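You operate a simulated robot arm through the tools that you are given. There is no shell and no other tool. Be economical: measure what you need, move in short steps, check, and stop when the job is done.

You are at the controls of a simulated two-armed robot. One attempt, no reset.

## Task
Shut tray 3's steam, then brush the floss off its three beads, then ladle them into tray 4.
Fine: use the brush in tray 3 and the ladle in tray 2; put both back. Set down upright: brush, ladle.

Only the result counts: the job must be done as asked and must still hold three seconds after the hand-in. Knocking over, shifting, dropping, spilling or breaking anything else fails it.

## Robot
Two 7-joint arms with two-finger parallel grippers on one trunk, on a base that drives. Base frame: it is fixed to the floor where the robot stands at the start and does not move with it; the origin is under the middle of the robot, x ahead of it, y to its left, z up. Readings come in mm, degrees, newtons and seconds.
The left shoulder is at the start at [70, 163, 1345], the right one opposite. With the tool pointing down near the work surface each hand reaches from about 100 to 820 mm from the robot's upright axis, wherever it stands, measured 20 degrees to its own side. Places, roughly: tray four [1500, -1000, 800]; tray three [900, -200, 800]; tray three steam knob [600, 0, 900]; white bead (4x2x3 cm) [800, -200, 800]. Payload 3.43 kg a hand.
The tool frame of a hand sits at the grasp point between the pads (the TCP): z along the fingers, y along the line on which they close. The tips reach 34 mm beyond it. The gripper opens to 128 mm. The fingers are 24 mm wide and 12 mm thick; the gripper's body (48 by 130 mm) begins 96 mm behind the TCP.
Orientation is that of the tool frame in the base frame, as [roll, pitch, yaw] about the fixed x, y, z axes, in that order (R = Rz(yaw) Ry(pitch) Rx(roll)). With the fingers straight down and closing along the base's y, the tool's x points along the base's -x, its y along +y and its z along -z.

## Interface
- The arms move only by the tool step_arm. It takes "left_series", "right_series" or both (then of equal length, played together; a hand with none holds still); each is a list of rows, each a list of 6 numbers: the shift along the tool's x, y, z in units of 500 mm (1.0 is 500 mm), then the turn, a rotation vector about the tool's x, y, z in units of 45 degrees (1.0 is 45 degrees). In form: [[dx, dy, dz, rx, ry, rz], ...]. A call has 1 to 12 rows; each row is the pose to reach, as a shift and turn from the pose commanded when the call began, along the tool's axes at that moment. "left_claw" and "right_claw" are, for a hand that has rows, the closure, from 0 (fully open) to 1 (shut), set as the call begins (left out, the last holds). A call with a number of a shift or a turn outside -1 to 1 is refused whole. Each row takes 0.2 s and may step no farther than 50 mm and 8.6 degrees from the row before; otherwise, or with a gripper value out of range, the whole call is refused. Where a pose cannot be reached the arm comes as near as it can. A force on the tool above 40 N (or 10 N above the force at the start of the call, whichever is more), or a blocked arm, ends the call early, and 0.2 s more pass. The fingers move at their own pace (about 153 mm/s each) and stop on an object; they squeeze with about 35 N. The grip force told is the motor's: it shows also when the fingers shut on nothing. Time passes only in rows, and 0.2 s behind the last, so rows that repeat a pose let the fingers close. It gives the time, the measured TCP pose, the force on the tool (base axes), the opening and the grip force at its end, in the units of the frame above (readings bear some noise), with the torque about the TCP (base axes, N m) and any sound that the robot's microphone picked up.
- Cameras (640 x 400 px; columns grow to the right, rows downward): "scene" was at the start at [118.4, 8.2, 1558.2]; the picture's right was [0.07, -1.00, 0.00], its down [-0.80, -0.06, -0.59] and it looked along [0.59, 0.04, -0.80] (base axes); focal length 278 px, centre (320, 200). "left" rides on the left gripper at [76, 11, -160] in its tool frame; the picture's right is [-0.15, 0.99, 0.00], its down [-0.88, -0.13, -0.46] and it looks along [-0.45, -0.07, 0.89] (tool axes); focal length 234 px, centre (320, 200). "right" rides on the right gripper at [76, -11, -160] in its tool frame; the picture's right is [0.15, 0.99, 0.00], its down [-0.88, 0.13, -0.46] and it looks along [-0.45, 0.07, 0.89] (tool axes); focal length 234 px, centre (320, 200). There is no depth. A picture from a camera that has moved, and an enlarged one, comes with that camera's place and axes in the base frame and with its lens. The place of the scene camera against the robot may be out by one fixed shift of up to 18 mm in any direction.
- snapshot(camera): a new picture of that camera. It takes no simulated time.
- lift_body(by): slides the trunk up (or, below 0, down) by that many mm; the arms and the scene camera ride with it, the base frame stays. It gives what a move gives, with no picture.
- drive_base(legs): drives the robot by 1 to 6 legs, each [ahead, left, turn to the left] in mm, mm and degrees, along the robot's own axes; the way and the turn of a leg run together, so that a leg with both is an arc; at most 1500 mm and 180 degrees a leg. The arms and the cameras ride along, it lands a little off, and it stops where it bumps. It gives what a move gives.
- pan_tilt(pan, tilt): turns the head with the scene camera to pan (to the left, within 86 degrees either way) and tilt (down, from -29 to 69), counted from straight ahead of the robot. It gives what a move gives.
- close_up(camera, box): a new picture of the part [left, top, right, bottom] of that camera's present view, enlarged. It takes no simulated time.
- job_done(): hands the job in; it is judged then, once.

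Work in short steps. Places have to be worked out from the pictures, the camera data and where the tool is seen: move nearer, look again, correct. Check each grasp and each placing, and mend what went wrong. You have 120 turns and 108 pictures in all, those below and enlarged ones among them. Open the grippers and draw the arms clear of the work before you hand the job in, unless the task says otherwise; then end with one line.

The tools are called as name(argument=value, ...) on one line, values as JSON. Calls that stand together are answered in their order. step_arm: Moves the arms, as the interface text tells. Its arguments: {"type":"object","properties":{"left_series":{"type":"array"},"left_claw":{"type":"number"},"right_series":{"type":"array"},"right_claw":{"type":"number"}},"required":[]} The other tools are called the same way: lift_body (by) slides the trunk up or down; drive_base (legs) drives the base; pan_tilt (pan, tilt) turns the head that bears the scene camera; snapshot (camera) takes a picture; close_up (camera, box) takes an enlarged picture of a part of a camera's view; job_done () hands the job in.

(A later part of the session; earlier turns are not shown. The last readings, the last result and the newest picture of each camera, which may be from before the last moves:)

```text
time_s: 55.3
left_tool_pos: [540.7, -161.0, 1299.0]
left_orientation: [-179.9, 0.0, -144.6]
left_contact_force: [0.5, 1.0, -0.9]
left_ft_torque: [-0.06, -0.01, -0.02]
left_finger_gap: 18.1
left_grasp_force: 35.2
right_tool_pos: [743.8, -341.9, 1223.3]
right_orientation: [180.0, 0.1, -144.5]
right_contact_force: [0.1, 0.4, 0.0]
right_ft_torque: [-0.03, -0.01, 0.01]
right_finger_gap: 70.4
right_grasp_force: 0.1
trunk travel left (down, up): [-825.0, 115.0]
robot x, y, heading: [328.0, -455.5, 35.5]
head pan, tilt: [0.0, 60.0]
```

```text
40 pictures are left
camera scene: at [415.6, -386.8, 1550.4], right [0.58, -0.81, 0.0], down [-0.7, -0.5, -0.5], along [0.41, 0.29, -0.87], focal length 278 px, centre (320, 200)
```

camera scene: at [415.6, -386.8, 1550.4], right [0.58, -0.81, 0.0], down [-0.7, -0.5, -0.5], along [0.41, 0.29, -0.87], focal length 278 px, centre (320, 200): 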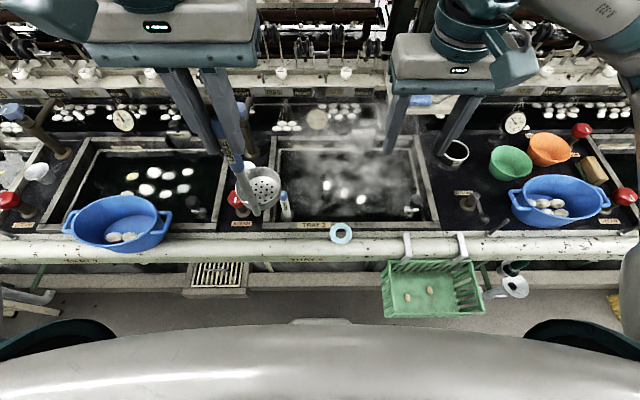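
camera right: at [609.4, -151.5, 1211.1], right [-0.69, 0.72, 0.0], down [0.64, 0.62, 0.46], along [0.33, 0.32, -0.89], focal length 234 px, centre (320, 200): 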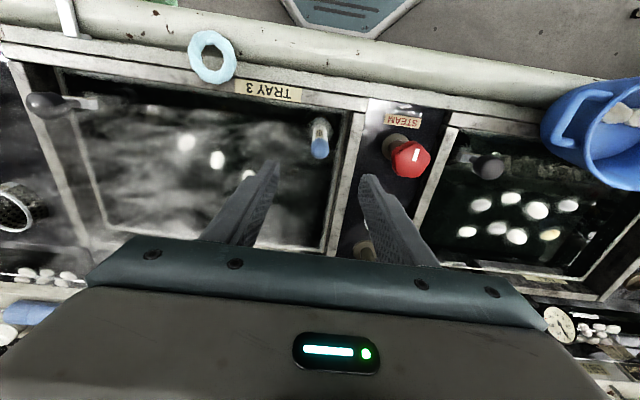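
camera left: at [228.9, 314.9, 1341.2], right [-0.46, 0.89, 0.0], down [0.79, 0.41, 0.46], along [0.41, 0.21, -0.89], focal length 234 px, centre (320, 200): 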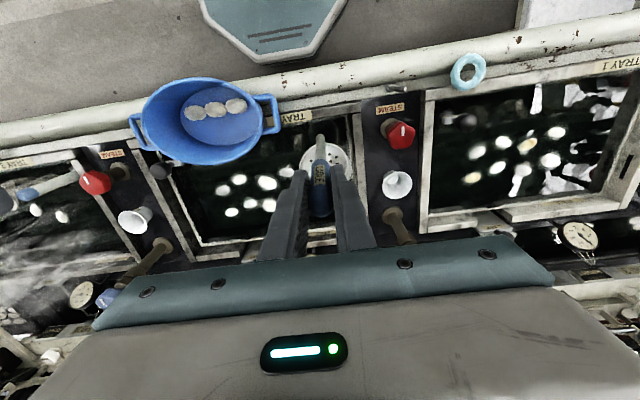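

The beads sit near (815, -133), (827, -189), (834, -246), close to the front wall. I will enter left of them with the cup turned to lead toward the right, so I carry the ladle there at height while turning clockwise, and draw the right arm away.

step_arm(left_series=[[-0.08, -0.007, 0.0, 0, 0, 0.14], [-0.16, -0.014, 0.0, 0, 0, 0.28], [-0.24, -0.021, 0.0, 0, 0, 0.42], [-0.32, -0.028, 0.0, 0, 0, 0.56], [-0.4, -0.035, 0.0, 0, 0, 0.7], [-0.48, -0.042, 0.03, 0, 0, 0.84], [-0.54, -0.047, 0.08, 0, 0, 0.95], [-0.571, -0.05, 0.14, 0, 0, 1.0]], right_series=[[0.04, -0.04, 0, 0, 0, 0], [0.08, -0.08, 0, 0, 0, 0], [0.12, -0.12, 0, 0, 0, 0], [0.16, -0.16, 0, 0, 0, 0], [0.2, -0.2, 0, 0, 0, 0], [0.24, -0.24, 0, 0, 0, 0], [0.26, -0.28, 0, 0, 0, 0], [0.26, -0.3, 0, 0, 0, 0]])

step_arm(left_series=[[0, 0, 0, 0, 0, 0.18], [0, 0, 0, 0, 0, 0.36], [0, 0, 0, 0, 0, 0.54], [0, 0, 0, 0, 0, 0.72], [0, 0, 0, 0, 0, 0.9], [0, 0, 0, 0, 0, 1.0]])

step_arm(left_series=[[0, 0, 0, 0, 0, 0.18], [0, 0, 0, 0, 0, 0.36], [0, 0, 0, 0, 0, 0.51]])

snapshot(camera="scene")

snapshot(camera="left")

```text
time_s: 57.1
left_tool_pos: [789.0, -17.5, 1228.6]
left_orientation: [-180.0, -0.1, 170.4]
left_contact_force: [0.3, 0.4, -1.1]
left_ft_torque: [0.0, 0.11, -0.04]
left_finger_gap: 18.3
left_grasp_force: 34.9
right_tool_pos: [780.9, -510.9, 1252.3]
right_orientation: [-179.9, -0.1, -144.5]
right_contact_force: [0.5, 0.3, -0.3]
right_ft_torque: [-0.02, 0.04, 0.01]
right_finger_gap: 70.1
right_grasp_force: 0.0
right hand out of reach, approached as far as the arm can: row 3, 4, 5, 6, 7, 8
trunk travel left (down, up): [-825.0, 115.0]
robot x, y, heading: [325.7, -456.3, 35.6]
head pan, tilt: [0.0, 60.0]
```

```text
time_s: 58.5
left_tool_pos: [788.3, -18.5, 1228.2]
left_orientation: [179.9, 0.0, 125.3]
left_contact_force: [0.1, -0.1, -0.6]
left_ft_torque: [0.06, 0.03, 0.05]
left_finger_gap: 18.2
left_grasp_force: 35.5
right_tool_pos: [779.4, -510.7, 1253.4]
right_orientation: [-180.0, 0.0, -144.5]
right_contact_force: [-0.1, 0.4, 0.3]
right_ft_torque: [0.03, -0.03, -0.02]
right_finger_gap: 70.2
right_grasp_force: 0.0
trunk travel left (down, up): [-825.0, 115.0]
robot x, y, heading: [328.3, -457.6, 35.4]
head pan, tilt: [0.0, 60.0]
```

```text
time_s: 59.3
left_tool_pos: [788.7, -17.4, 1229.6]
left_orientation: [180.0, 0.0, 102.4]
left_contact_force: [-0.6, 0.4, -2.2]
left_ft_torque: [0.05, -0.04, -0.01]
left_finger_gap: 18.4
left_grasp_force: 35.3
right_tool_pos: [779.4, -511.4, 1251.6]
right_orientation: [-180.0, 0.0, -144.6]
right_contact_force: [-1.1, 0.2, 0.4]
right_ft_torque: [0.03, 0.01, -0.01]
right_finger_gap: 70.5
right_grasp_force: 0.1
trunk travel left (down, up): [-825.0, 115.0]
robot x, y, heading: [322.1, -460.8, 35.4]
head pan, tilt: [0.0, 60.0]
```

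```text
39 pictures are left
camera scene: at [416.4, -387.7, 1550.4], right [0.58, -0.81, 0.0], down [-0.71, -0.5, -0.5], along [0.41, 0.29, -0.87], focal length 278 px, centre (320, 200)
```

scene: 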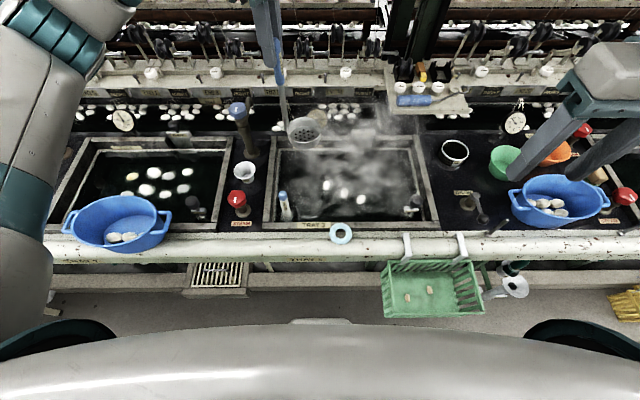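

```text
38 pictures are left
camera left: at [783.6, 59.9, 1390.5], right [1.0, 0.07, 0.0], down [0.06, -0.89, 0.46], along [0.03, -0.45, -0.89], focal length 234 px, centre (320, 200)
```

left: 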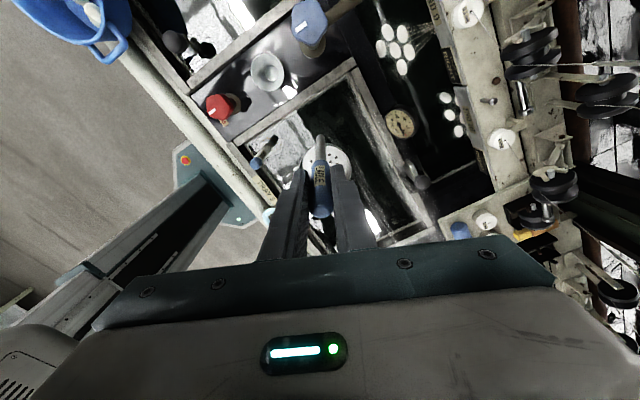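

The cup is turned with the shaft on its left, and the spot below is inside the tray. I lower the ladle into the water to just above the floor.

step_arm(left_series=[[0, 0, 0.09, 0, 0, 0], [0, 0, 0.18, 0, 0, 0], [0, 0, 0.27, 0, 0, 0], [0, 0, 0.34, 0, 0, 0], [0, 0, 0.39, 0, 0, 0], [0, 0, 0.43, 0, 0, 0], [0, 0, 0.47, 0, 0, 0], [0, 0, 0.505, 0, 0, 0]])

close_up(camera="scene", box=[260, 110, 440, 230])

snapshot(camera="left")

```text
time_s: 61.1
left_tool_pos: [789.9, -17.3, 976.0]
left_orientation: [180.0, 0.0, 102.5]
left_contact_force: [-0.3, -0.5, -0.3]
left_ft_torque: [0.03, 0.0, -0.03]
left_finger_gap: 18.2
left_grasp_force: 35.3
right_tool_pos: [780.4, -510.9, 1251.6]
right_orientation: [180.0, 0.0, -144.5]
right_contact_force: [-0.7, -0.1, 0.8]
right_ft_torque: [0.01, -0.01, 0.0]
right_finger_gap: 70.3
right_grasp_force: 0.0
trunk travel left (down, up): [-825.0, 115.0]
robot x, y, heading: [327.0, -458.2, 35.7]
head pan, tilt: [0.0, 60.0]
```

```text
3.33 times, centred on (350, 170) of scene
camera zoom: at [416.4, -387.5, 1550.4], right [0.58, -0.81, 0.0], down [-0.71, -0.5, -0.5], along [0.41, 0.29, -0.87], focal length 927 px, centre (220, 300)
```

zoom: 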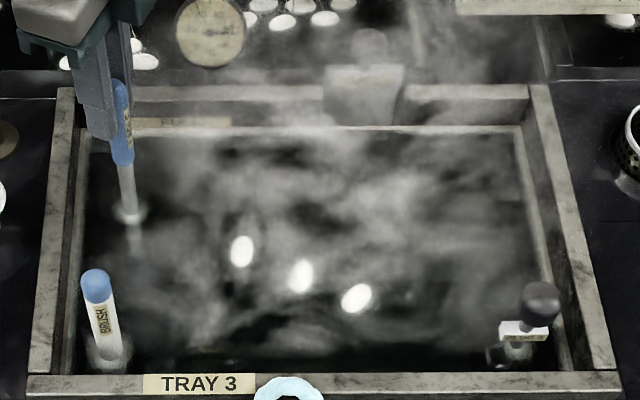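

```text
36 pictures are left
camera left: at [783.7, 59.8, 1137.2], right [1.0, 0.07, 0.0], down [0.06, -0.89, 0.46], along [0.03, -0.45, -0.89], focal length 234 px, centre (320, 200)
```

left: 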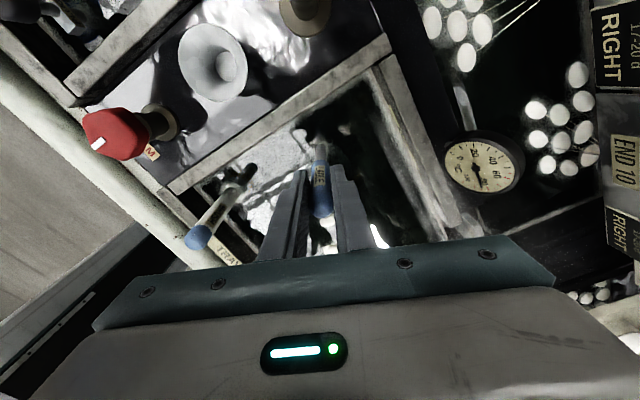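

The shaft shows at the waterline right where I reckoned, so the beads correct to (817, -131), (827, -191), (836, -245). I sweep the submerged cup slowly under the first two.

step_arm(left_series=[[-0.025, -0.001, 0.005, 0, 0, 0], [-0.05, -0.002, 0.005, 0, 0, 0], [-0.075, -0.003, 0.005, 0, 0, 0], [-0.1, -0.004, 0.005, 0, 0, 0], [-0.125, -0.005, 0.005, 0, 0, 0], [-0.15, -0.006, 0.005, 0, 0, 0], [-0.175, -0.006, 0.005, 0, 0, 0], [-0.2, -0.006, 0.005, 0, 0, 0], [-0.21, -0.006, 0.005, 0, 0, 0]])

close_up(camera="scene", box=[260, 110, 440, 230])

```text
time_s: 63.1
left_tool_pos: [809.0, -120.4, 974.0]
left_orientation: [180.0, 0.0, 102.5]
left_contact_force: [-0.5, 0.0, -0.5]
left_ft_torque: [0.07, 0.03, -0.02]
left_finger_gap: 18.4
left_grasp_force: 34.3
right_tool_pos: [779.4, -511.7, 1252.3]
right_orientation: [-180.0, -0.2, -144.4]
right_contact_force: [0.1, 0.5, 0.9]
right_ft_torque: [0.01, 0.04, 0.06]
right_finger_gap: 70.5
right_grasp_force: 0.0
trunk travel left (down, up): [-825.0, 115.0]
robot x, y, heading: [326.7, -461.3, 35.5]
head pan, tilt: [0.0, 60.0]
```

```text
3.33 times, centred on (350, 170) of scene
camera zoom: at [416.4, -387.8, 1550.4], right [0.58, -0.81, 0.0], down [-0.71, -0.5, -0.5], along [0.41, 0.29, -0.87], focal length 927 px, centre (220, 300)
```

zoom: 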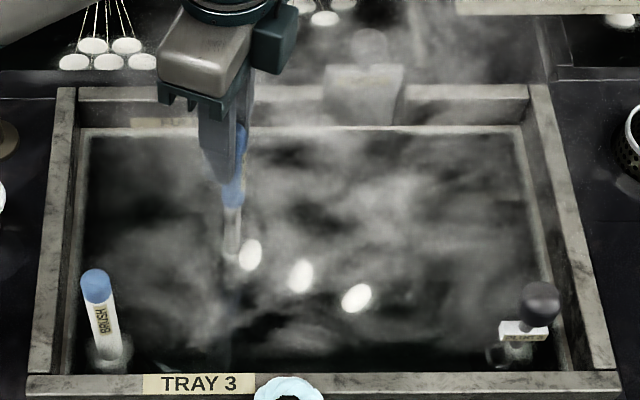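

The shaft has just met the first bead and is lined up with the others. I push on 45 mm to gather them above the cup.

step_arm(left_series=[[-0.02, 0, 0, 0, 0, 0], [-0.04, 0, 0, 0, 0, 0], [-0.06, 0, 0, 0, 0, 0], [-0.08, 0, 0, 0, 0, 0], [-0.1, 0, 0, 0, 0, 0]])

close_up(camera="scene", box=[290, 140, 410, 220])

```text
time_s: 64.3
left_tool_pos: [819.3, -169.7, 973.6]
left_orientation: [180.0, 0.0, 102.5]
left_contact_force: [0.9, 0.4, -1.4]
left_ft_torque: [0.11, 0.02, -0.01]
left_finger_gap: 18.3
left_grasp_force: 35.2
right_tool_pos: [779.3, -512.7, 1252.7]
right_orientation: [179.9, -0.2, -144.5]
right_contact_force: [-0.8, -0.2, 0.0]
right_ft_torque: [0.01, 0.02, 0.0]
right_finger_gap: 70.5
right_grasp_force: 0.0
trunk travel left (down, up): [-825.0, 115.0]
robot x, y, heading: [326.1, -455.0, 35.5]
head pan, tilt: [0.0, 60.0]
```

```text
5.00 times, centred on (350, 180) of scene
camera zoom: at [416.6, -388.2, 1550.4], right [0.58, -0.81, 0.0], down [-0.71, -0.5, -0.5], along [0.41, 0.29, -0.87], focal length 1391 px, centre (170, 300)
```

zoom: 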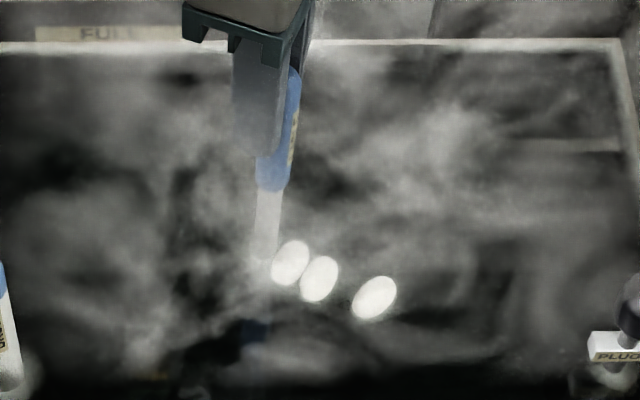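

The first two are gathered at the shaft and the third is about 73 mm ahead. I push 13 mm more, which brings all three inside the rim, then look before lifting.

step_arm(left_series=[[-0.014, 0, 0, 0, 0, 0], [-0.027, 0, 0, 0, 0, 0], [-0.027, 0, 0, 0, 0, 0]])

close_up(camera="scene", box=[290, 140, 410, 220])

```text
time_s: 65.1
left_tool_pos: [822.6, -182.6, 973.8]
left_orientation: [180.0, 0.0, 102.5]
left_contact_force: [0.6, 0.0, -1.0]
left_ft_torque: [0.03, 0.01, -0.01]
left_finger_gap: 18.1
left_grasp_force: 34.6
right_tool_pos: [779.8, -510.8, 1252.6]
right_orientation: [-179.9, 0.0, -144.5]
right_contact_force: [0.3, -0.4, -0.4]
right_ft_torque: [0.01, 0.01, 0.0]
right_finger_gap: 70.3
right_grasp_force: 0.1
trunk travel left (down, up): [-825.0, 115.0]
robot x, y, heading: [322.5, -463.4, 35.3]
head pan, tilt: [0.0, 60.0]
```

```text
5.00 times, centred on (350, 180) of scene
camera zoom: at [416.2, -387.4, 1550.4], right [0.58, -0.81, 0.0], down [-0.71, -0.5, -0.5], along [0.41, 0.29, -0.87], focal length 1391 px, centre (170, 300)
```

zoom: 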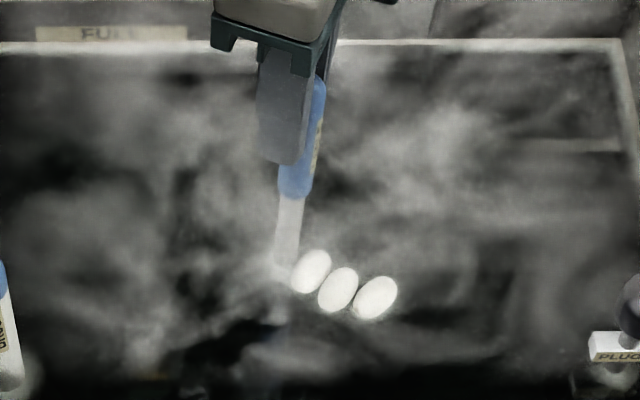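

All three now lie over the cup. I lift slowly straight up.

step_arm(left_series=[[0, 0, -0.02, 0, 0, 0], [0, 0, -0.04, 0, 0, 0], [0, 0, -0.06, 0, 0, 0], [0, 0, -0.08, 0, 0, 0], [0, 0, -0.1, 0, 0, 0], [0, 0, -0.12, 0, 0, 0], [0, 0, -0.15, 0, 0, 0], [0, 0, -0.18, 0, 0, 0]])

close_up(camera="scene", box=[290, 140, 410, 220])

```text
time_s: 66.9
left_tool_pos: [821.3, -182.5, 1064.0]
left_orientation: [-180.0, 0.0, 102.5]
left_contact_force: [0.3, 0.9, -2.5]
left_ft_torque: [0.09, 0.04, -0.01]
left_finger_gap: 18.0
left_grasp_force: 34.9
right_tool_pos: [779.9, -511.2, 1253.2]
right_orientation: [180.0, -0.1, -144.5]
right_contact_force: [-0.5, 0.2, 0.0]
right_ft_torque: [0.0, -0.01, 0.01]
right_finger_gap: 70.2
right_grasp_force: 0.1
trunk travel left (down, up): [-825.0, 115.0]
robot x, y, heading: [326.8, -458.1, 35.1]
head pan, tilt: [0.0, 60.0]
```

```text
5.00 times, centred on (350, 180) of scene
camera zoom: at [416.3, -388.0, 1550.4], right [0.58, -0.81, 0.0], down [-0.71, -0.5, -0.5], along [0.41, 0.29, -0.87], focal length 1391 px, centre (170, 300)
```

zoom: 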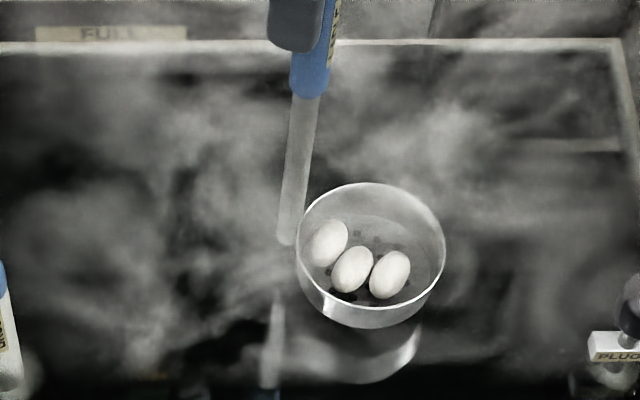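

All three beads are in the cup. I raise the ladle well clear, then back off a little, drive right past the green basket to tray 4, and come forward again.

step_arm(left_series=[[0, 0, -0.06, 0, 0, 0], [0, 0, -0.14, 0, 0, 0], [0, 0, -0.22, 0, 0, 0], [0, 0, -0.3, 0, 0, 0], [0, 0, -0.38, 0, 0, 0], [0, 0, -0.44, 0, 0, 0]])

drive_base(legs=[[-150, 0, 0], [0, -550, 0], [0, -550, 0]])

snapshot(camera="scene")

```text
time_s: 68.3
left_tool_pos: [822.3, -184.0, 1284.1]
left_orientation: [-179.9, 0.0, 102.6]
left_contact_force: [0.3, 0.2, -2.2]
left_ft_torque: [0.06, 0.02, -0.02]
left_finger_gap: 18.3
left_grasp_force: 35.2
right_tool_pos: [779.2, -512.5, 1254.0]
right_orientation: [-179.9, -0.1, -144.4]
right_contact_force: [-0.3, -0.2, -0.2]
right_ft_torque: [0.01, -0.01, 0.03]
right_finger_gap: 70.1
right_grasp_force: 0.1
trunk travel left (down, up): [-825.0, 115.0]
robot x, y, heading: [324.0, -457.3, 35.5]
head pan, tilt: [0.0, 60.0]
```

```text
time_s: 75.2
left_tool_pos: [1335.7, -1166.8, 1283.5]
left_orientation: [180.0, 0.2, 102.2]
left_contact_force: [0.3, -0.1, -1.2]
left_ft_torque: [0.1, -0.03, -0.01]
left_finger_gap: 18.4
left_grasp_force: 34.9
right_tool_pos: [1290.9, -1495.8, 1253.6]
right_orientation: [180.0, 0.0, -144.8]
right_contact_force: [0.3, 0.8, 0.9]
right_ft_torque: [-0.02, 0.02, -0.01]
right_finger_gap: 70.2
right_grasp_force: 0.0
trunk travel left (down, up): [-825.0, 115.0]
robot x, y, heading: [838.7, -1441.9, 35.3]
head pan, tilt: [0.0, 60.0]
```

```text
31 pictures are left
camera scene: at [928.4, -1369.5, 1550.4], right [0.58, -0.82, 0.0], down [-0.71, -0.5, -0.5], along [0.41, 0.29, -0.87], focal length 278 px, centre (320, 200)
```

scene: 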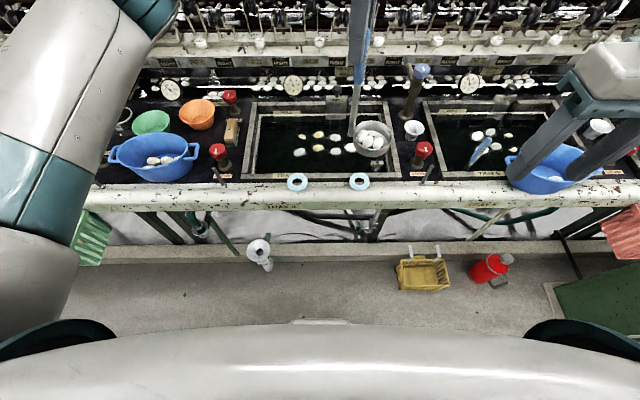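

The beads rode along. I enlarge the tray ahead to read its label and see what floats in it.

close_up(camera="scene", box=[240, 90, 420, 200])

close_up(camera="scene", box=[250, 165, 350, 215])

```text
3.56 times, centred on (330, 145) of scene
camera zoom: at [928.4, -1369.5, 1550.4], right [0.58, -0.82, 0.0], down [-0.71, -0.5, -0.5], along [0.41, 0.29, -0.87], focal length 989 px, centre (284, 396)
```

zoom: 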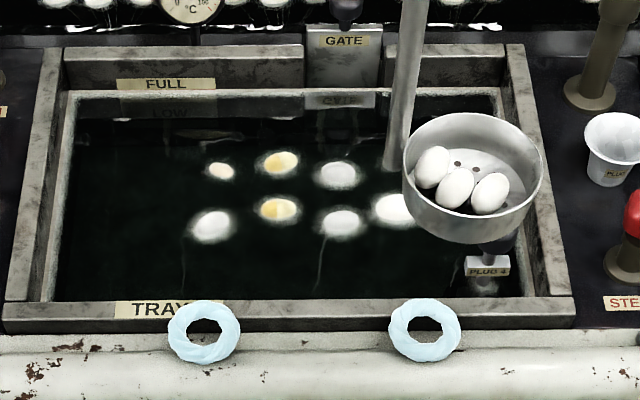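

```text
6.40 times, centred on (300, 190) of scene
camera zoom: at [928.4, -1369.5, 1550.4], right [0.58, -0.82, 0.0], down [-0.71, -0.5, -0.5], along [0.41, 0.29, -0.87], focal length 1780 px, centre (448, 264)
```

zoom: 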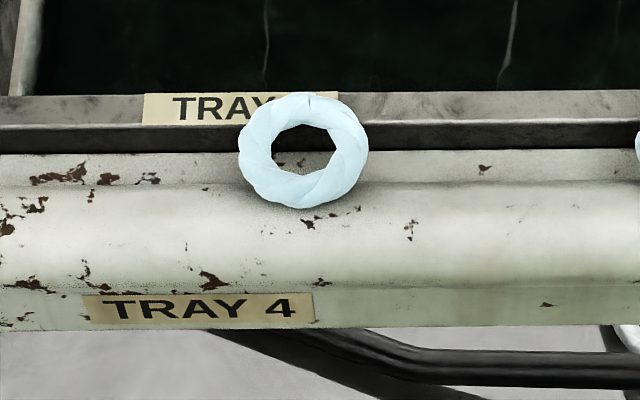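

It is tray 4, and the strip along its left side is free. I drive forward 150 mm and turn the ladle back so its shaft is on the near side, moving it toward that strip at height.

drive_base(legs=[[150, 0, 0]])

step_arm(left_series=[[0, 0, 0, 0, 0, -0.18], [0, 0, 0, 0, 0, -0.36], [0, 0, 0, 0, 0, -0.54], [0, 0, 0, 0, 0, -0.72], [0, 0, 0, 0, 0, -0.9], [0, 0, 0, 0, 0, -1.0]])

step_arm(left_series=[[0, 0, 0, 0, 0, -0.18], [0, 0, 0, 0, 0, -0.36], [0, 0, 0, 0, 0, -0.54], [0, 0, 0, 0, 0, -0.72], [0, 0, 0, 0, 0, -0.9], [0, 0, 0, 0, 0, -1.0]])

step_arm(left_series=[[0, 0, 0, 0, 0, -0.18], [0, 0, 0, 0, 0, -0.36], [0, 0, 0, 0, 0, -0.52]])

snapshot(camera="scene")

```text
time_s: 76.6
left_tool_pos: [1455.5, -1084.7, 1286.1]
left_orientation: [179.7, -0.1, 102.1]
left_contact_force: [-0.5, 0.1, -1.5]
left_ft_torque: [0.06, 0.01, -0.02]
left_finger_gap: 18.3
left_grasp_force: 35.2
right_tool_pos: [1411.4, -1412.1, 1253.9]
right_orientation: [180.0, 0.0, -144.8]
right_contact_force: [0.1, -0.1, 0.3]
right_ft_torque: [0.03, -0.02, -0.03]
right_finger_gap: 70.3
right_grasp_force: 0.0
trunk travel left (down, up): [-825.0, 115.0]
robot x, y, heading: [958.8, -1358.2, 35.6]
head pan, tilt: [0.0, 60.0]
```

```text
time_s: 78.0
left_tool_pos: [1457.9, -1083.2, 1284.2]
left_orientation: [-180.0, 0.0, 147.3]
left_contact_force: [-0.8, -0.2, -1.7]
left_ft_torque: [0.03, 0.04, -0.04]
left_finger_gap: 18.2
left_grasp_force: 34.8
right_tool_pos: [1413.0, -1410.3, 1252.9]
right_orientation: [180.0, -0.1, -144.8]
right_contact_force: [0.1, 0.2, 1.2]
right_ft_torque: [0.0, 0.0, -0.01]
right_finger_gap: 70.5
right_grasp_force: 0.0
trunk travel left (down, up): [-825.0, 115.0]
robot x, y, heading: [961.0, -1357.8, 35.5]
head pan, tilt: [0.0, 60.0]
```

```text
time_s: 79.4
left_tool_pos: [1457.4, -1083.8, 1283.8]
left_orientation: [179.9, -0.1, -167.7]
left_contact_force: [-0.3, 0.3, -1.0]
left_ft_torque: [0.0, 0.05, -0.02]
left_finger_gap: 18.1
left_grasp_force: 34.9
right_tool_pos: [1413.2, -1411.5, 1253.7]
right_orientation: [180.0, -0.1, -144.7]
right_contact_force: [0.0, -0.1, -0.4]
right_ft_torque: [-0.03, 0.0, 0.01]
right_finger_gap: 70.3
right_grasp_force: 0.1
trunk travel left (down, up): [-825.0, 115.0]
robot x, y, heading: [961.9, -1355.1, 35.1]
head pan, tilt: [0.0, 60.0]
```

```text
time_s: 80.2
left_tool_pos: [1456.9, -1082.0, 1284.3]
left_orientation: [-180.0, 0.0, -144.4]
left_contact_force: [0.6, -0.1, -1.9]
left_ft_torque: [-0.02, 0.07, 0.01]
left_finger_gap: 18.0
left_grasp_force: 35.1
right_tool_pos: [1412.3, -1410.4, 1252.4]
right_orientation: [-179.9, -0.1, -144.8]
right_contact_force: [-0.5, 0.1, 0.3]
right_ft_torque: [-0.01, 0.02, -0.01]
right_finger_gap: 70.4
right_grasp_force: 0.0
trunk travel left (down, up): [-825.0, 115.0]
robot x, y, heading: [960.8, -1356.1, 35.1]
head pan, tilt: [0.0, 60.0]
```

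```text
28 pictures are left
camera scene: at [1049.9, -1284.9, 1550.4], right [0.58, -0.82, 0.0], down [-0.71, -0.5, -0.5], along [0.41, 0.29, -0.87], focal length 278 px, centre (320, 200)
```

scene: 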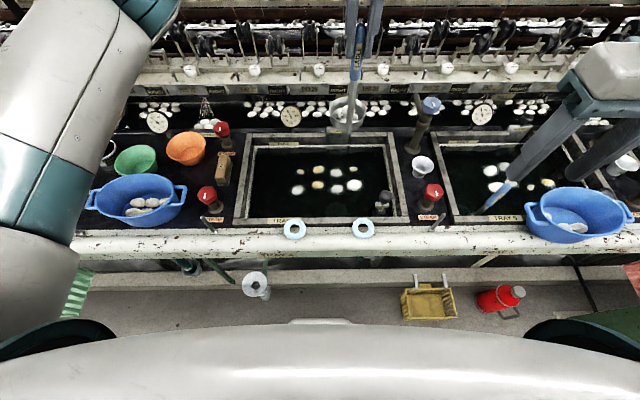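

The shaft is on the near side again and the beads are still in. I move left over the free strip and down to just above the rim level, then check alignment.

step_arm(left_series=[[-0.01, 0.09, 0, 0, 0, 0], [-0.04, 0.18, 0, 0, 0, 0], [-0.07, 0.27, 0, 0, 0, 0], [-0.1, 0.36, 0.03, 0, 0, 0], [-0.13, 0.42, 0.08, 0, 0, 0], [-0.142, 0.442, 0.15, 0, 0, 0], [-0.142, 0.442, 0.23, 0, 0, 0], [-0.142, 0.442, 0.31, 0, 0, 0], [-0.142, 0.442, 0.36, 0, 0, 0]])

close_up(camera="scene", box=[230, 110, 410, 230])

snapshot(camera="left")

```text
time_s: 82.2
left_tool_pos: [1385.1, -860.4, 1104.5]
left_orientation: [-179.9, 0.0, -144.4]
left_contact_force: [0.3, 0.3, -0.8]
left_ft_torque: [-0.05, 0.03, -0.02]
left_finger_gap: 18.3
left_grasp_force: 34.7
right_tool_pos: [1413.0, -1411.3, 1252.5]
right_orientation: [180.0, -0.1, -144.8]
right_contact_force: [0.2, -1.0, -0.8]
right_ft_torque: [0.01, -0.01, 0.01]
right_finger_gap: 70.5
right_grasp_force: 0.2
trunk travel left (down, up): [-825.0, 115.0]
robot x, y, heading: [957.5, -1357.2, 35.1]
head pan, tilt: [0.0, 60.0]
```

```text
3.33 times, centred on (320, 170) of scene
camera zoom: at [1050.0, -1284.7, 1550.4], right [0.58, -0.82, 0.0], down [-0.71, -0.5, -0.5], along [0.41, 0.29, -0.87], focal length 927 px, centre (320, 300)
```

zoom: 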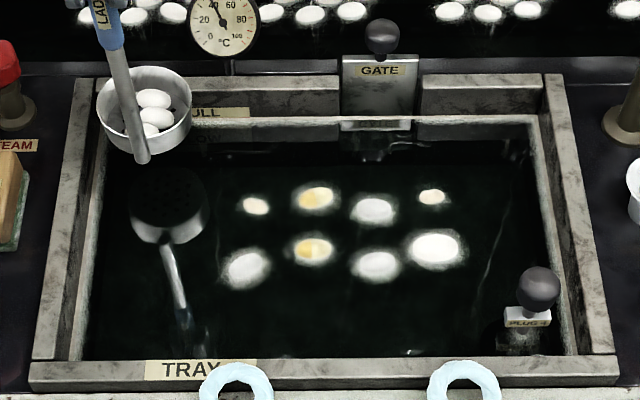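

```text
26 pictures are left
camera left: at [1317.4, -895.0, 1265.6], right [-0.46, 0.89, 0.0], down [0.79, 0.41, 0.46], along [0.41, 0.21, -0.89], focal length 234 px, centre (320, 200)
```

left: 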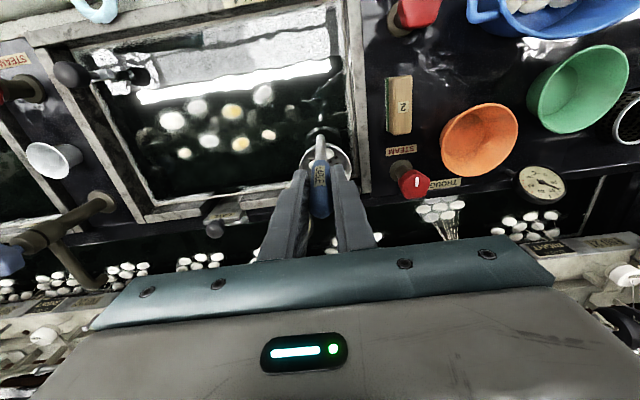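

The cup and its reflection show about 13 px clearance to the left wall and little to the back wall. I shift 8 mm right and 12 mm forward, then lower slowly into the water.

step_arm(left_series=[[0.024, -0.016, 0.0, 0, 0, 0], [0.024, -0.016, 0.06, 0, 0, 0], [0.024, -0.016, 0.1, 0, 0, 0], [0.024, -0.016, 0.13, 0, 0, 0], [0.024, -0.016, 0.15, 0, 0, 0], [0.024, -0.016, 0.17, 0, 0, 0], [0.024, -0.016, 0.19, 0, 0, 0], [0.024, -0.016, 0.21, 0, 0, 0], [0.024, -0.016, 0.23, 0, 0, 0], [0.024, -0.016, 0.245, 0, 0, 0], [0.024, -0.016, 0.26, 0, 0, 0]])

close_up(camera="scene", box=[230, 110, 410, 230])

```text
time_s: 84.6
left_tool_pos: [1381.5, -874.1, 973.7]
left_orientation: [180.0, 0.1, -144.5]
left_contact_force: [-0.2, 0.1, -1.7]
left_ft_torque: [-0.02, 0.07, -0.01]
left_finger_gap: 17.9
left_grasp_force: 35.4
right_tool_pos: [1412.3, -1409.8, 1253.5]
right_orientation: [179.9, -0.1, -144.8]
right_contact_force: [0.2, 0.0, 0.3]
right_ft_torque: [-0.04, 0.01, -0.02]
right_finger_gap: 70.2
right_grasp_force: 0.0
trunk travel left (down, up): [-825.0, 115.0]
robot x, y, heading: [960.3, -1357.6, 35.2]
head pan, tilt: [0.0, 60.0]
```

```text
3.33 times, centred on (320, 170) of scene
camera zoom: at [1049.8, -1284.7, 1550.4], right [0.58, -0.82, 0.0], down [-0.71, -0.5, -0.5], along [0.41, 0.29, -0.87], focal length 927 px, centre (320, 300)
```

zoom: 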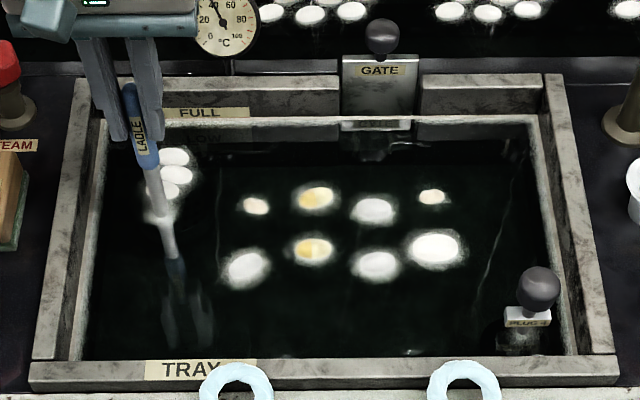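

The three beads float above the submerged cup. I draw the ladle out from under them toward the front, slowly.

step_arm(left_series=[[0.02, 0, 0, 0, 0, 0], [0.04, 0, 0, 0, 0, 0], [0.06, 0.002, 0, 0, 0, 0], [0.08, 0.004, 0, 0, 0, 0], [0.1, 0.006, 0, 0, 0, 0], [0.12, 0.008, 0, 0, 0, 0], [0.14, 0.01, 0, 0, 0, 0], [0.16, 0.012, 0, 0, 0, 0], [0.18, 0.014, 0, 0, 0, 0], [0.2, 0.016, 0, 0, 0, 0], [0.22, 0.016, 0, 0, 0, 0], [0.24, 0.016, 0, 0, 0, 0]])

close_up(camera="scene", box=[230, 110, 410, 230])

```text
time_s: 87.2
left_tool_pos: [1278.8, -938.1, 974.1]
left_orientation: [-180.0, 0.0, -144.3]
left_contact_force: [-0.5, -0.7, -0.9]
left_ft_torque: [-0.04, 0.03, 0.02]
left_finger_gap: 18.3
left_grasp_force: 34.9
right_tool_pos: [1413.3, -1410.5, 1252.2]
right_orientation: [-179.9, -0.1, -144.8]
right_contact_force: [-0.7, -0.6, 0.5]
right_ft_torque: [0.0, 0.0, 0.0]
right_finger_gap: 70.3
right_grasp_force: 0.0
trunk travel left (down, up): [-825.0, 115.0]
robot x, y, heading: [958.7, -1355.5, 35.1]
head pan, tilt: [0.0, 60.0]
```

```text
3.33 times, centred on (320, 170) of scene
camera zoom: at [1049.4, -1284.9, 1550.4], right [0.58, -0.82, 0.0], down [-0.71, -0.5, -0.5], along [0.41, 0.29, -0.87], focal length 927 px, centre (320, 300)
```

zoom: 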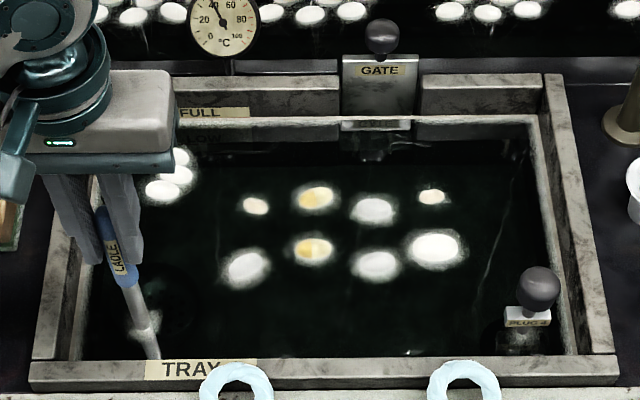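

All three beads stayed at the back left of tray 4, and the cup is clear of them. I lift the ladle straight out.

step_arm(left_series=[[0, 0, -0.03, 0, 0, 0], [0, 0, -0.07, 0, 0, 0], [0, 0, -0.12, 0, 0, 0], [0, 0, -0.19, 0, 0, 0], [0, 0, -0.27, 0, 0, 0], [0, 0, -0.35, 0, 0, 0], [0, 0, -0.43, 0, 0, 0], [0, 0, -0.51, 0, 0, 0], [0.05, 0.05, -0.59, 0, 0, 0], [0.1, 0.05, -0.64, 0, 0, 0]])

snapshot(camera="scene")

close_up(camera="scene", box=[230, 110, 410, 230])

```text
refused: row 9 steps farther than a row can; nothing moved
```

```text
23 pictures are left
camera scene: at [1049.4, -1284.9, 1550.4], right [0.58, -0.82, 0.0], down [-0.71, -0.5, -0.5], along [0.41, 0.29, -0.87], focal length 278 px, centre (320, 200)
```

scene: 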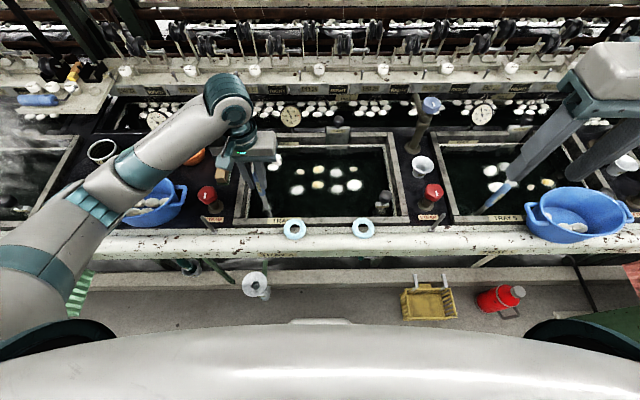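

```text
3.33 times, centred on (320, 170) of scene
camera zoom: at [1049.4, -1284.9, 1550.4], right [0.58, -0.82, 0.0], down [-0.71, -0.5, -0.5], along [0.41, 0.29, -0.87], focal length 927 px, centre (320, 300)
```

zoom: 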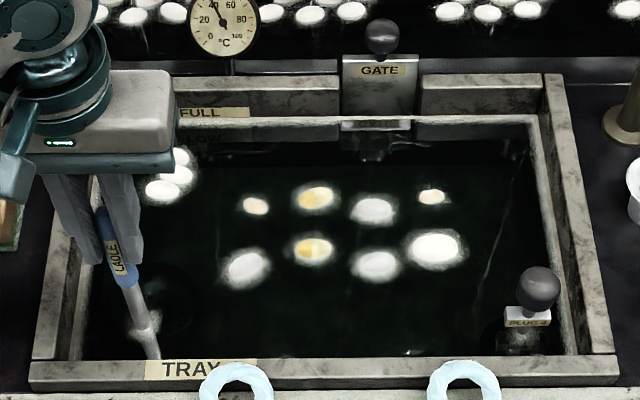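

That was refused for one too-long row; I repeat the lift with even rows.

step_arm(left_series=[[0, 0, -0.03, 0, 0, 0], [0, 0, -0.07, 0, 0, 0], [0, 0, -0.12, 0, 0, 0], [0, 0, -0.19, 0, 0, 0], [0, 0, -0.27, 0, 0, 0], [0, 0, -0.35, 0, 0, 0], [0, 0, -0.43, 0, 0, 0], [0, 0, -0.51, 0, 0, 0], [0, 0, -0.59, 0, 0, 0], [0, 0, -0.64, 0, 0, 0]])

close_up(camera="scene", box=[230, 110, 410, 230])

```text
time_s: 89.4
left_tool_pos: [1276.7, -938.7, 1294.5]
left_orientation: [180.0, 0.0, -144.5]
left_contact_force: [0.6, 0.1, -1.7]
left_ft_torque: [-0.02, 0.08, -0.01]
left_finger_gap: 18.4
left_grasp_force: 35.3
right_tool_pos: [1412.2, -1411.5, 1251.9]
right_orientation: [179.9, 0.0, -144.8]
right_contact_force: [0.1, 0.6, 0.0]
right_ft_torque: [0.0, -0.03, 0.02]
right_finger_gap: 70.5
right_grasp_force: 0.2
trunk travel left (down, up): [-825.0, 115.0]
robot x, y, heading: [961.3, -1356.2, 35.3]
head pan, tilt: [0.0, 60.0]
```

```text
3.33 times, centred on (320, 170) of scene
camera zoom: at [1049.5, -1285.4, 1550.4], right [0.58, -0.82, 0.0], down [-0.71, -0.5, -0.5], along [0.41, 0.29, -0.87], focal length 927 px, centre (320, 300)
```

zoom: 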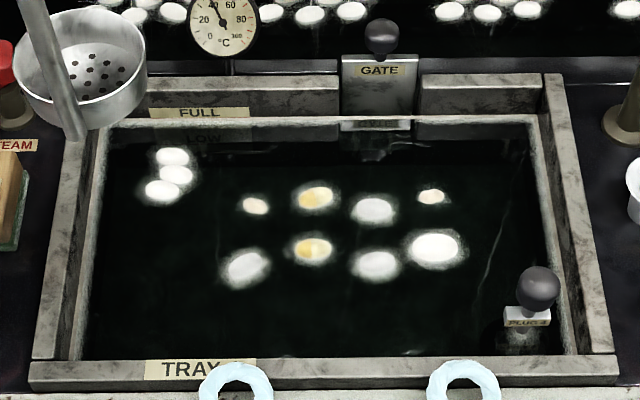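

The three beads float in tray 4 and the ladle is empty. I back off, drive back left to tray 2, and come forward.

drive_base(legs=[[-150, 0, 0], [0, 830, 0], [0, 828, 0], [154, 0, 0]])

snapshot(camera="scene")

```text
time_s: 99.8
left_tool_pos: [315.8, 408.5, 1296.0]
left_orientation: [179.9, 0.1, -143.8]
left_contact_force: [0.0, 0.0, -1.5]
left_ft_torque: [0.0, 0.04, -0.03]
left_finger_gap: 18.1
left_grasp_force: 35.6
right_tool_pos: [454.0, -61.4, 1252.8]
right_orientation: [180.0, 0.0, -144.3]
right_contact_force: [-0.3, -0.7, 0.6]
right_ft_torque: [0.04, -0.02, 0.02]
right_finger_gap: 70.4
right_grasp_force: 0.0
trunk travel left (down, up): [-825.0, 115.0]
robot x, y, heading: [3.6, -7.4, 36.0]
head pan, tilt: [0.0, 60.0]
```

```text
20 pictures are left
camera scene: at [89.8, 60.9, 1550.7], right [0.58, -0.81, 0.0], down [-0.7, -0.51, -0.5], along [0.41, 0.29, -0.87], focal length 278 px, centre (320, 200)
```

scene: 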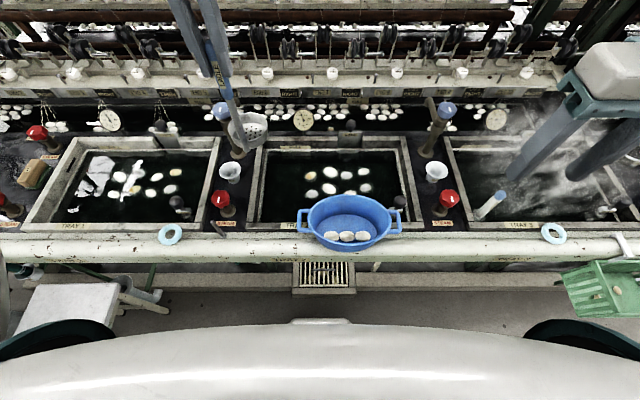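

Back at tray 2. I bring the ladle above its home spot (299, 350) at z 1180 to compare with the earlier view.

step_arm(left_series=[[0.03, -0.025, 0, 0, 0, 0.016], [0.06, -0.05, 0.0, 0, 0, 0.016], [0.096, -0.075, 0.04, 0, 0, 0.016], [0.096, -0.075, 0.12, 0, 0, 0.016], [0.096, -0.075, 0.2, 0, 0, 0.016], [0.096, -0.075, 0.232, 0, 0, 0.016]])

close_up(camera="scene", box=[220, 120, 320, 210])

snapshot(camera="left")

```text
time_s: 101.2
left_tool_pos: [301.6, 352.5, 1178.5]
left_orientation: [-180.0, 0.0, -144.6]
left_contact_force: [-1.0, 0.6, -1.4]
left_ft_torque: [-0.04, 0.04, 0.01]
left_finger_gap: 18.4
left_grasp_force: 35.3
right_tool_pos: [456.4, -60.3, 1254.1]
right_orientation: [180.0, -0.1, -144.3]
right_contact_force: [-0.3, 0.6, 0.2]
right_ft_torque: [0.03, -0.01, 0.01]
right_finger_gap: 70.7
right_grasp_force: 0.0
trunk travel left (down, up): [-825.0, 115.0]
robot x, y, heading: [4.4, -10.6, 35.6]
head pan, tilt: [0.0, 60.0]
```

```text
4.44 times, centred on (270, 165) of scene
camera zoom: at [92.8, 62.8, 1550.4], right [0.58, -0.81, 0.0], down [-0.7, -0.51, -0.5], along [0.41, 0.29, -0.87], focal length 1236 px, centre (542, 356)
```

zoom: 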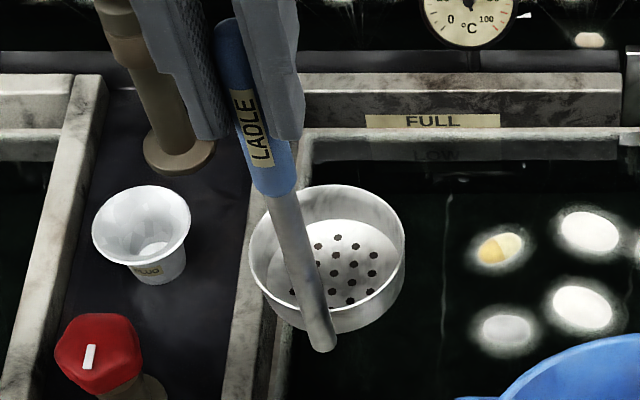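

```text
18 pictures are left
camera left: at [233.2, 318.9, 1339.7], right [-0.45, 0.89, 0.0], down [0.79, 0.4, 0.46], along [0.41, 0.21, -0.89], focal length 234 px, centre (320, 200)
```

left: 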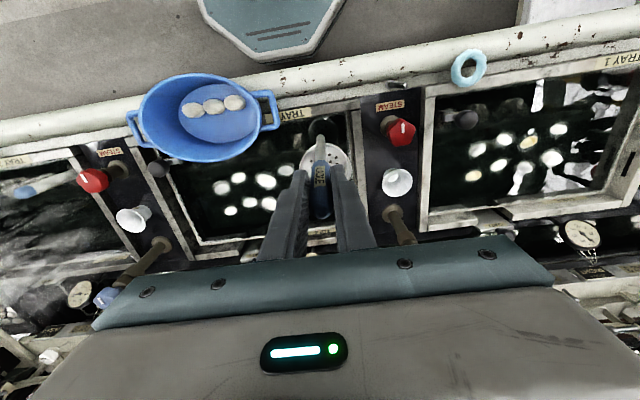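

The view matches the one at pick-up, about 4 mm too deep. I correct that and lower to 970, slowly at the end.

step_arm(left_series=[[0.0085, -0.001, 0.02, 0, 0, 0], [0.0085, -0.001, 0.09, 0, 0, 0], [0.0085, -0.001, 0.16, 0, 0, 0], [0.0085, -0.001, 0.22, 0, 0, 0], [0.0085, -0.001, 0.28, 0, 0, 0], [0.0085, -0.001, 0.33, 0, 0, 0], [0.0085, -0.001, 0.37, 0, 0, 0], [0.0085, -0.001, 0.395, 0, 0, 0], [0.0085, -0.001, 0.41, 0, 0, 0], [0.0085, -0.001, 0.417, 0, 0, 0]])

snapshot(camera="left")

```text
time_s: 103.4
left_tool_pos: [297.4, 349.9, 969.2]
left_orientation: [-180.0, 0.0, -144.6]
left_contact_force: [0.1, -0.3, -1.9]
left_ft_torque: [-0.03, 0.03, 0.03]
left_finger_gap: 18.0
left_grasp_force: 35.1
right_tool_pos: [456.7, -58.9, 1253.2]
right_orientation: [180.0, -0.2, -144.3]
right_contact_force: [0.0, 0.0, -0.2]
right_ft_torque: [0.01, -0.01, 0.0]
right_finger_gap: 70.5
right_grasp_force: 0.1
trunk travel left (down, up): [-825.0, 115.0]
robot x, y, heading: [3.0, -9.8, 35.6]
head pan, tilt: [0.0, 60.0]
```

```text
17 pictures are left
camera left: at [229.7, 316.2, 1131.4], right [-0.45, 0.89, 0.0], down [0.79, 0.4, 0.46], along [0.41, 0.21, -0.89], focal length 234 px, centre (320, 200)
```

left: 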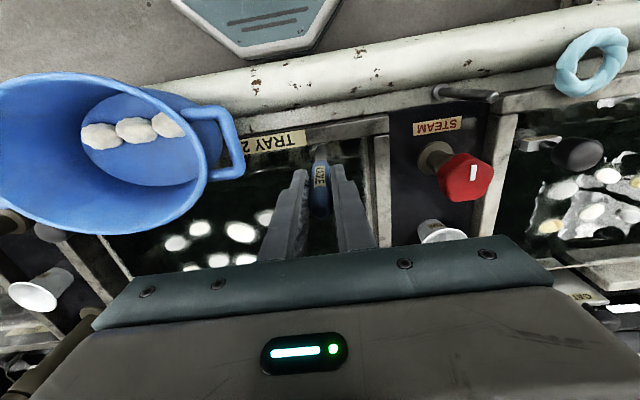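

No floor contact yet. I go down by single millimetres until the force rises.

step_arm(left_series=[[0, 0, 0.002, 0, 0, 0], [0, 0, 0.004, 0, 0, 0], [0, 0, 0.004, 0, 0, 0]])

```text
time_s: 104.2
left_tool_pos: [296.4, 349.9, 968.7]
left_orientation: [180.0, 0.1, -144.6]
left_contact_force: [-1.1, -1.4, 7.2]
left_ft_torque: [0.09, -0.09, 0.0]
left_finger_gap: 18.1
left_grasp_force: 35.1
right_tool_pos: [456.0, -60.2, 1253.0]
right_orientation: [180.0, 0.0, -144.4]
right_contact_force: [-0.3, -0.7, 0.0]
right_ft_torque: [-0.03, 0.01, -0.01]
right_finger_gap: 70.2
right_grasp_force: 0.1
trunk travel left (down, up): [-825.0, 115.0]
robot x, y, heading: [3.0, -9.2, 35.8]
head pan, tilt: [0.0, 60.0]
```

It rests on the floor now (force up by 9 N). I open to the earlier width and look before lifting.

step_arm(left_series=[[0, 0, 0, 0, 0, 0], [0, 0, 0, 0, 0, 0], [0, 0, 0, 0, 0, 0], [0, 0, 0, 0, 0, 0]], left_claw=0.4)

close_up(camera="left", box=[240, 120, 400, 240])

```text
time_s: 105.2
left_tool_pos: [297.6, 350.0, 967.6]
left_orientation: [-180.0, 0.0, -144.6]
left_contact_force: [0.0, 0.1, 0.1]
left_ft_torque: [-0.01, 0.01, 0.0]
left_finger_gap: 76.8
left_grasp_force: 0.1
right_tool_pos: [455.9, -60.6, 1253.4]
right_orientation: [-179.9, -0.1, -144.3]
right_contact_force: [-0.5, -0.2, -0.2]
right_ft_torque: [-0.01, 0.02, 0.01]
right_finger_gap: 70.3
right_grasp_force: 0.0
trunk travel left (down, up): [-825.0, 115.0]
robot x, y, heading: [3.5, -11.5, 35.7]
head pan, tilt: [0.0, 60.0]
```

```text
3.33 times, centred on (320, 180) of left
camera zoom: at [229.5, 316.0, 1129.5], right [-0.45, 0.89, 0.0], down [0.79, 0.4, 0.46], along [0.41, 0.21, -0.89], focal length 781 px, centre (320, 267)
```

zoom: 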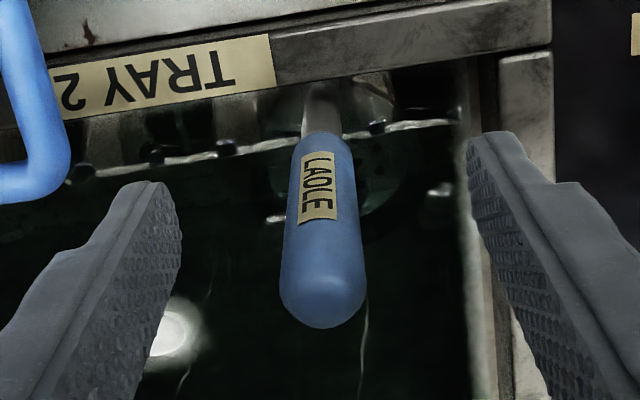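

The ladle stands upright on its own with the fingers clear. I lift straight up, draw the hand back, and check both tools.

step_arm(left_series=[[0, 0, -0.06, 0, 0, 0], [0, 0, -0.15, 0, 0, 0], [0, 0, -0.24, 0, 0, 0], [0, 0, -0.33, 0, 0, 0], [0, 0, -0.42, 0, 0, 0], [0.05, 0, -0.5, 0, 0, 0], [0.12, 0, -0.56, 0, 0, 0], [0.2, 0, -0.58, 0, 0, 0]])

snapshot(camera="scene")

close_up(camera="scene", box=[430, 140, 630, 240])

```text
time_s: 107.0
left_tool_pos: [215.2, 292.9, 1259.3]
left_orientation: [179.9, 0.0, -144.6]
left_contact_force: [-0.7, -0.1, -0.4]
left_ft_torque: [0.03, -0.02, 0.01]
left_finger_gap: 76.8
left_grasp_force: 0.1
right_tool_pos: [455.1, -60.5, 1253.2]
right_orientation: [180.0, 0.0, -144.2]
right_contact_force: [0.0, -0.9, -0.6]
right_ft_torque: [0.05, -0.03, -0.02]
right_finger_gap: 70.5
right_grasp_force: 0.1
trunk travel left (down, up): [-825.0, 115.0]
robot x, y, heading: [-0.4, -10.4, 36.0]
head pan, tilt: [0.0, 60.0]
```

```text
15 pictures are left
camera scene: at [91.2, 61.2, 1550.5], right [0.58, -0.81, 0.0], down [-0.7, -0.51, -0.5], along [0.41, 0.29, -0.87], focal length 278 px, centre (320, 200)
```

scene: 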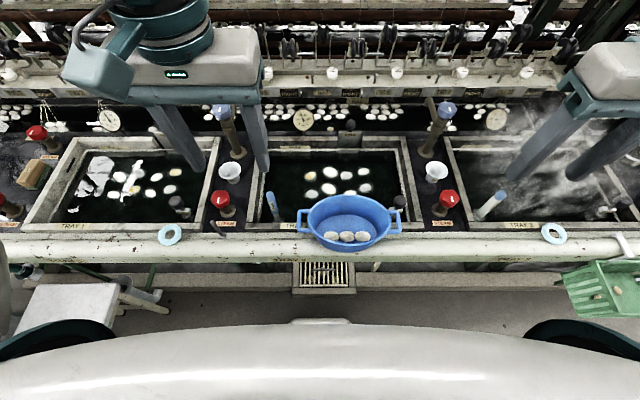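

```text
3.20 times, centred on (530, 190) of scene
camera zoom: at [91.2, 61.2, 1550.5], right [0.58, -0.81, 0.0], down [-0.7, -0.51, -0.5], along [0.41, 0.29, -0.87], focal length 890 px, centre (-352, 232)
```

zoom: 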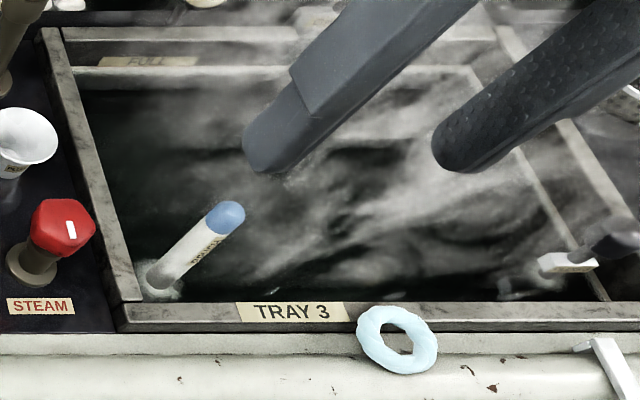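

Both tools stand upright. The haze over tray 3 persists, so I compare its knob mark closely with tray 2's to be sure it is at the stop.

close_up(camera="scene", box=[425, 180, 473, 210])

close_up(camera="scene", box=[200, 180, 248, 210])

```text
13.33 times, centred on (449, 195) of scene
camera zoom: at [91.2, 61.2, 1550.5], right [0.58, -0.81, 0.0], down [-0.7, -0.51, -0.5], along [0.41, 0.29, -0.87], focal length 3708 px, centre (-1400, 267)
```

zoom: 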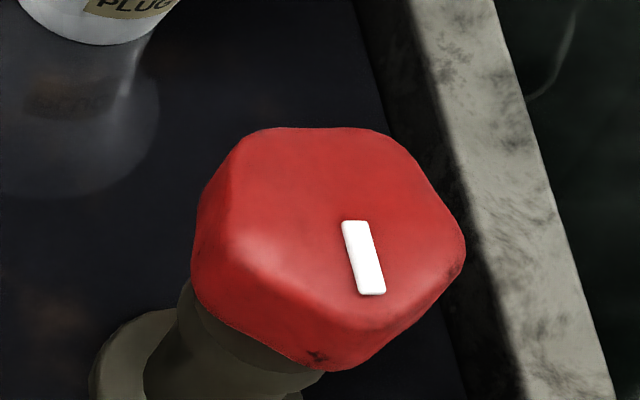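

```text
13.33 times, centred on (224, 195) of scene
camera zoom: at [91.2, 61.2, 1550.5], right [0.58, -0.81, 0.0], down [-0.7, -0.51, -0.5], along [0.41, 0.29, -0.87], focal length 3708 px, centre (1600, 267)
```

zoom: 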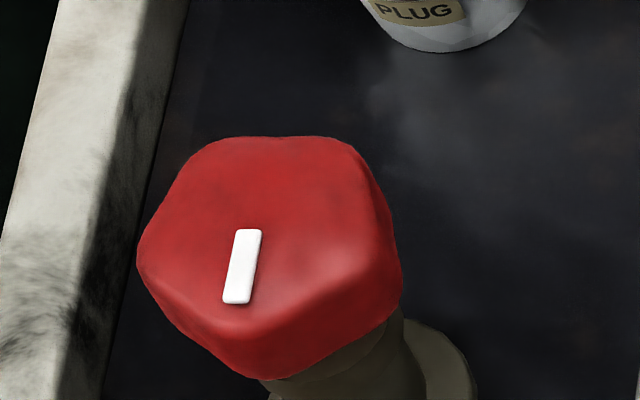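

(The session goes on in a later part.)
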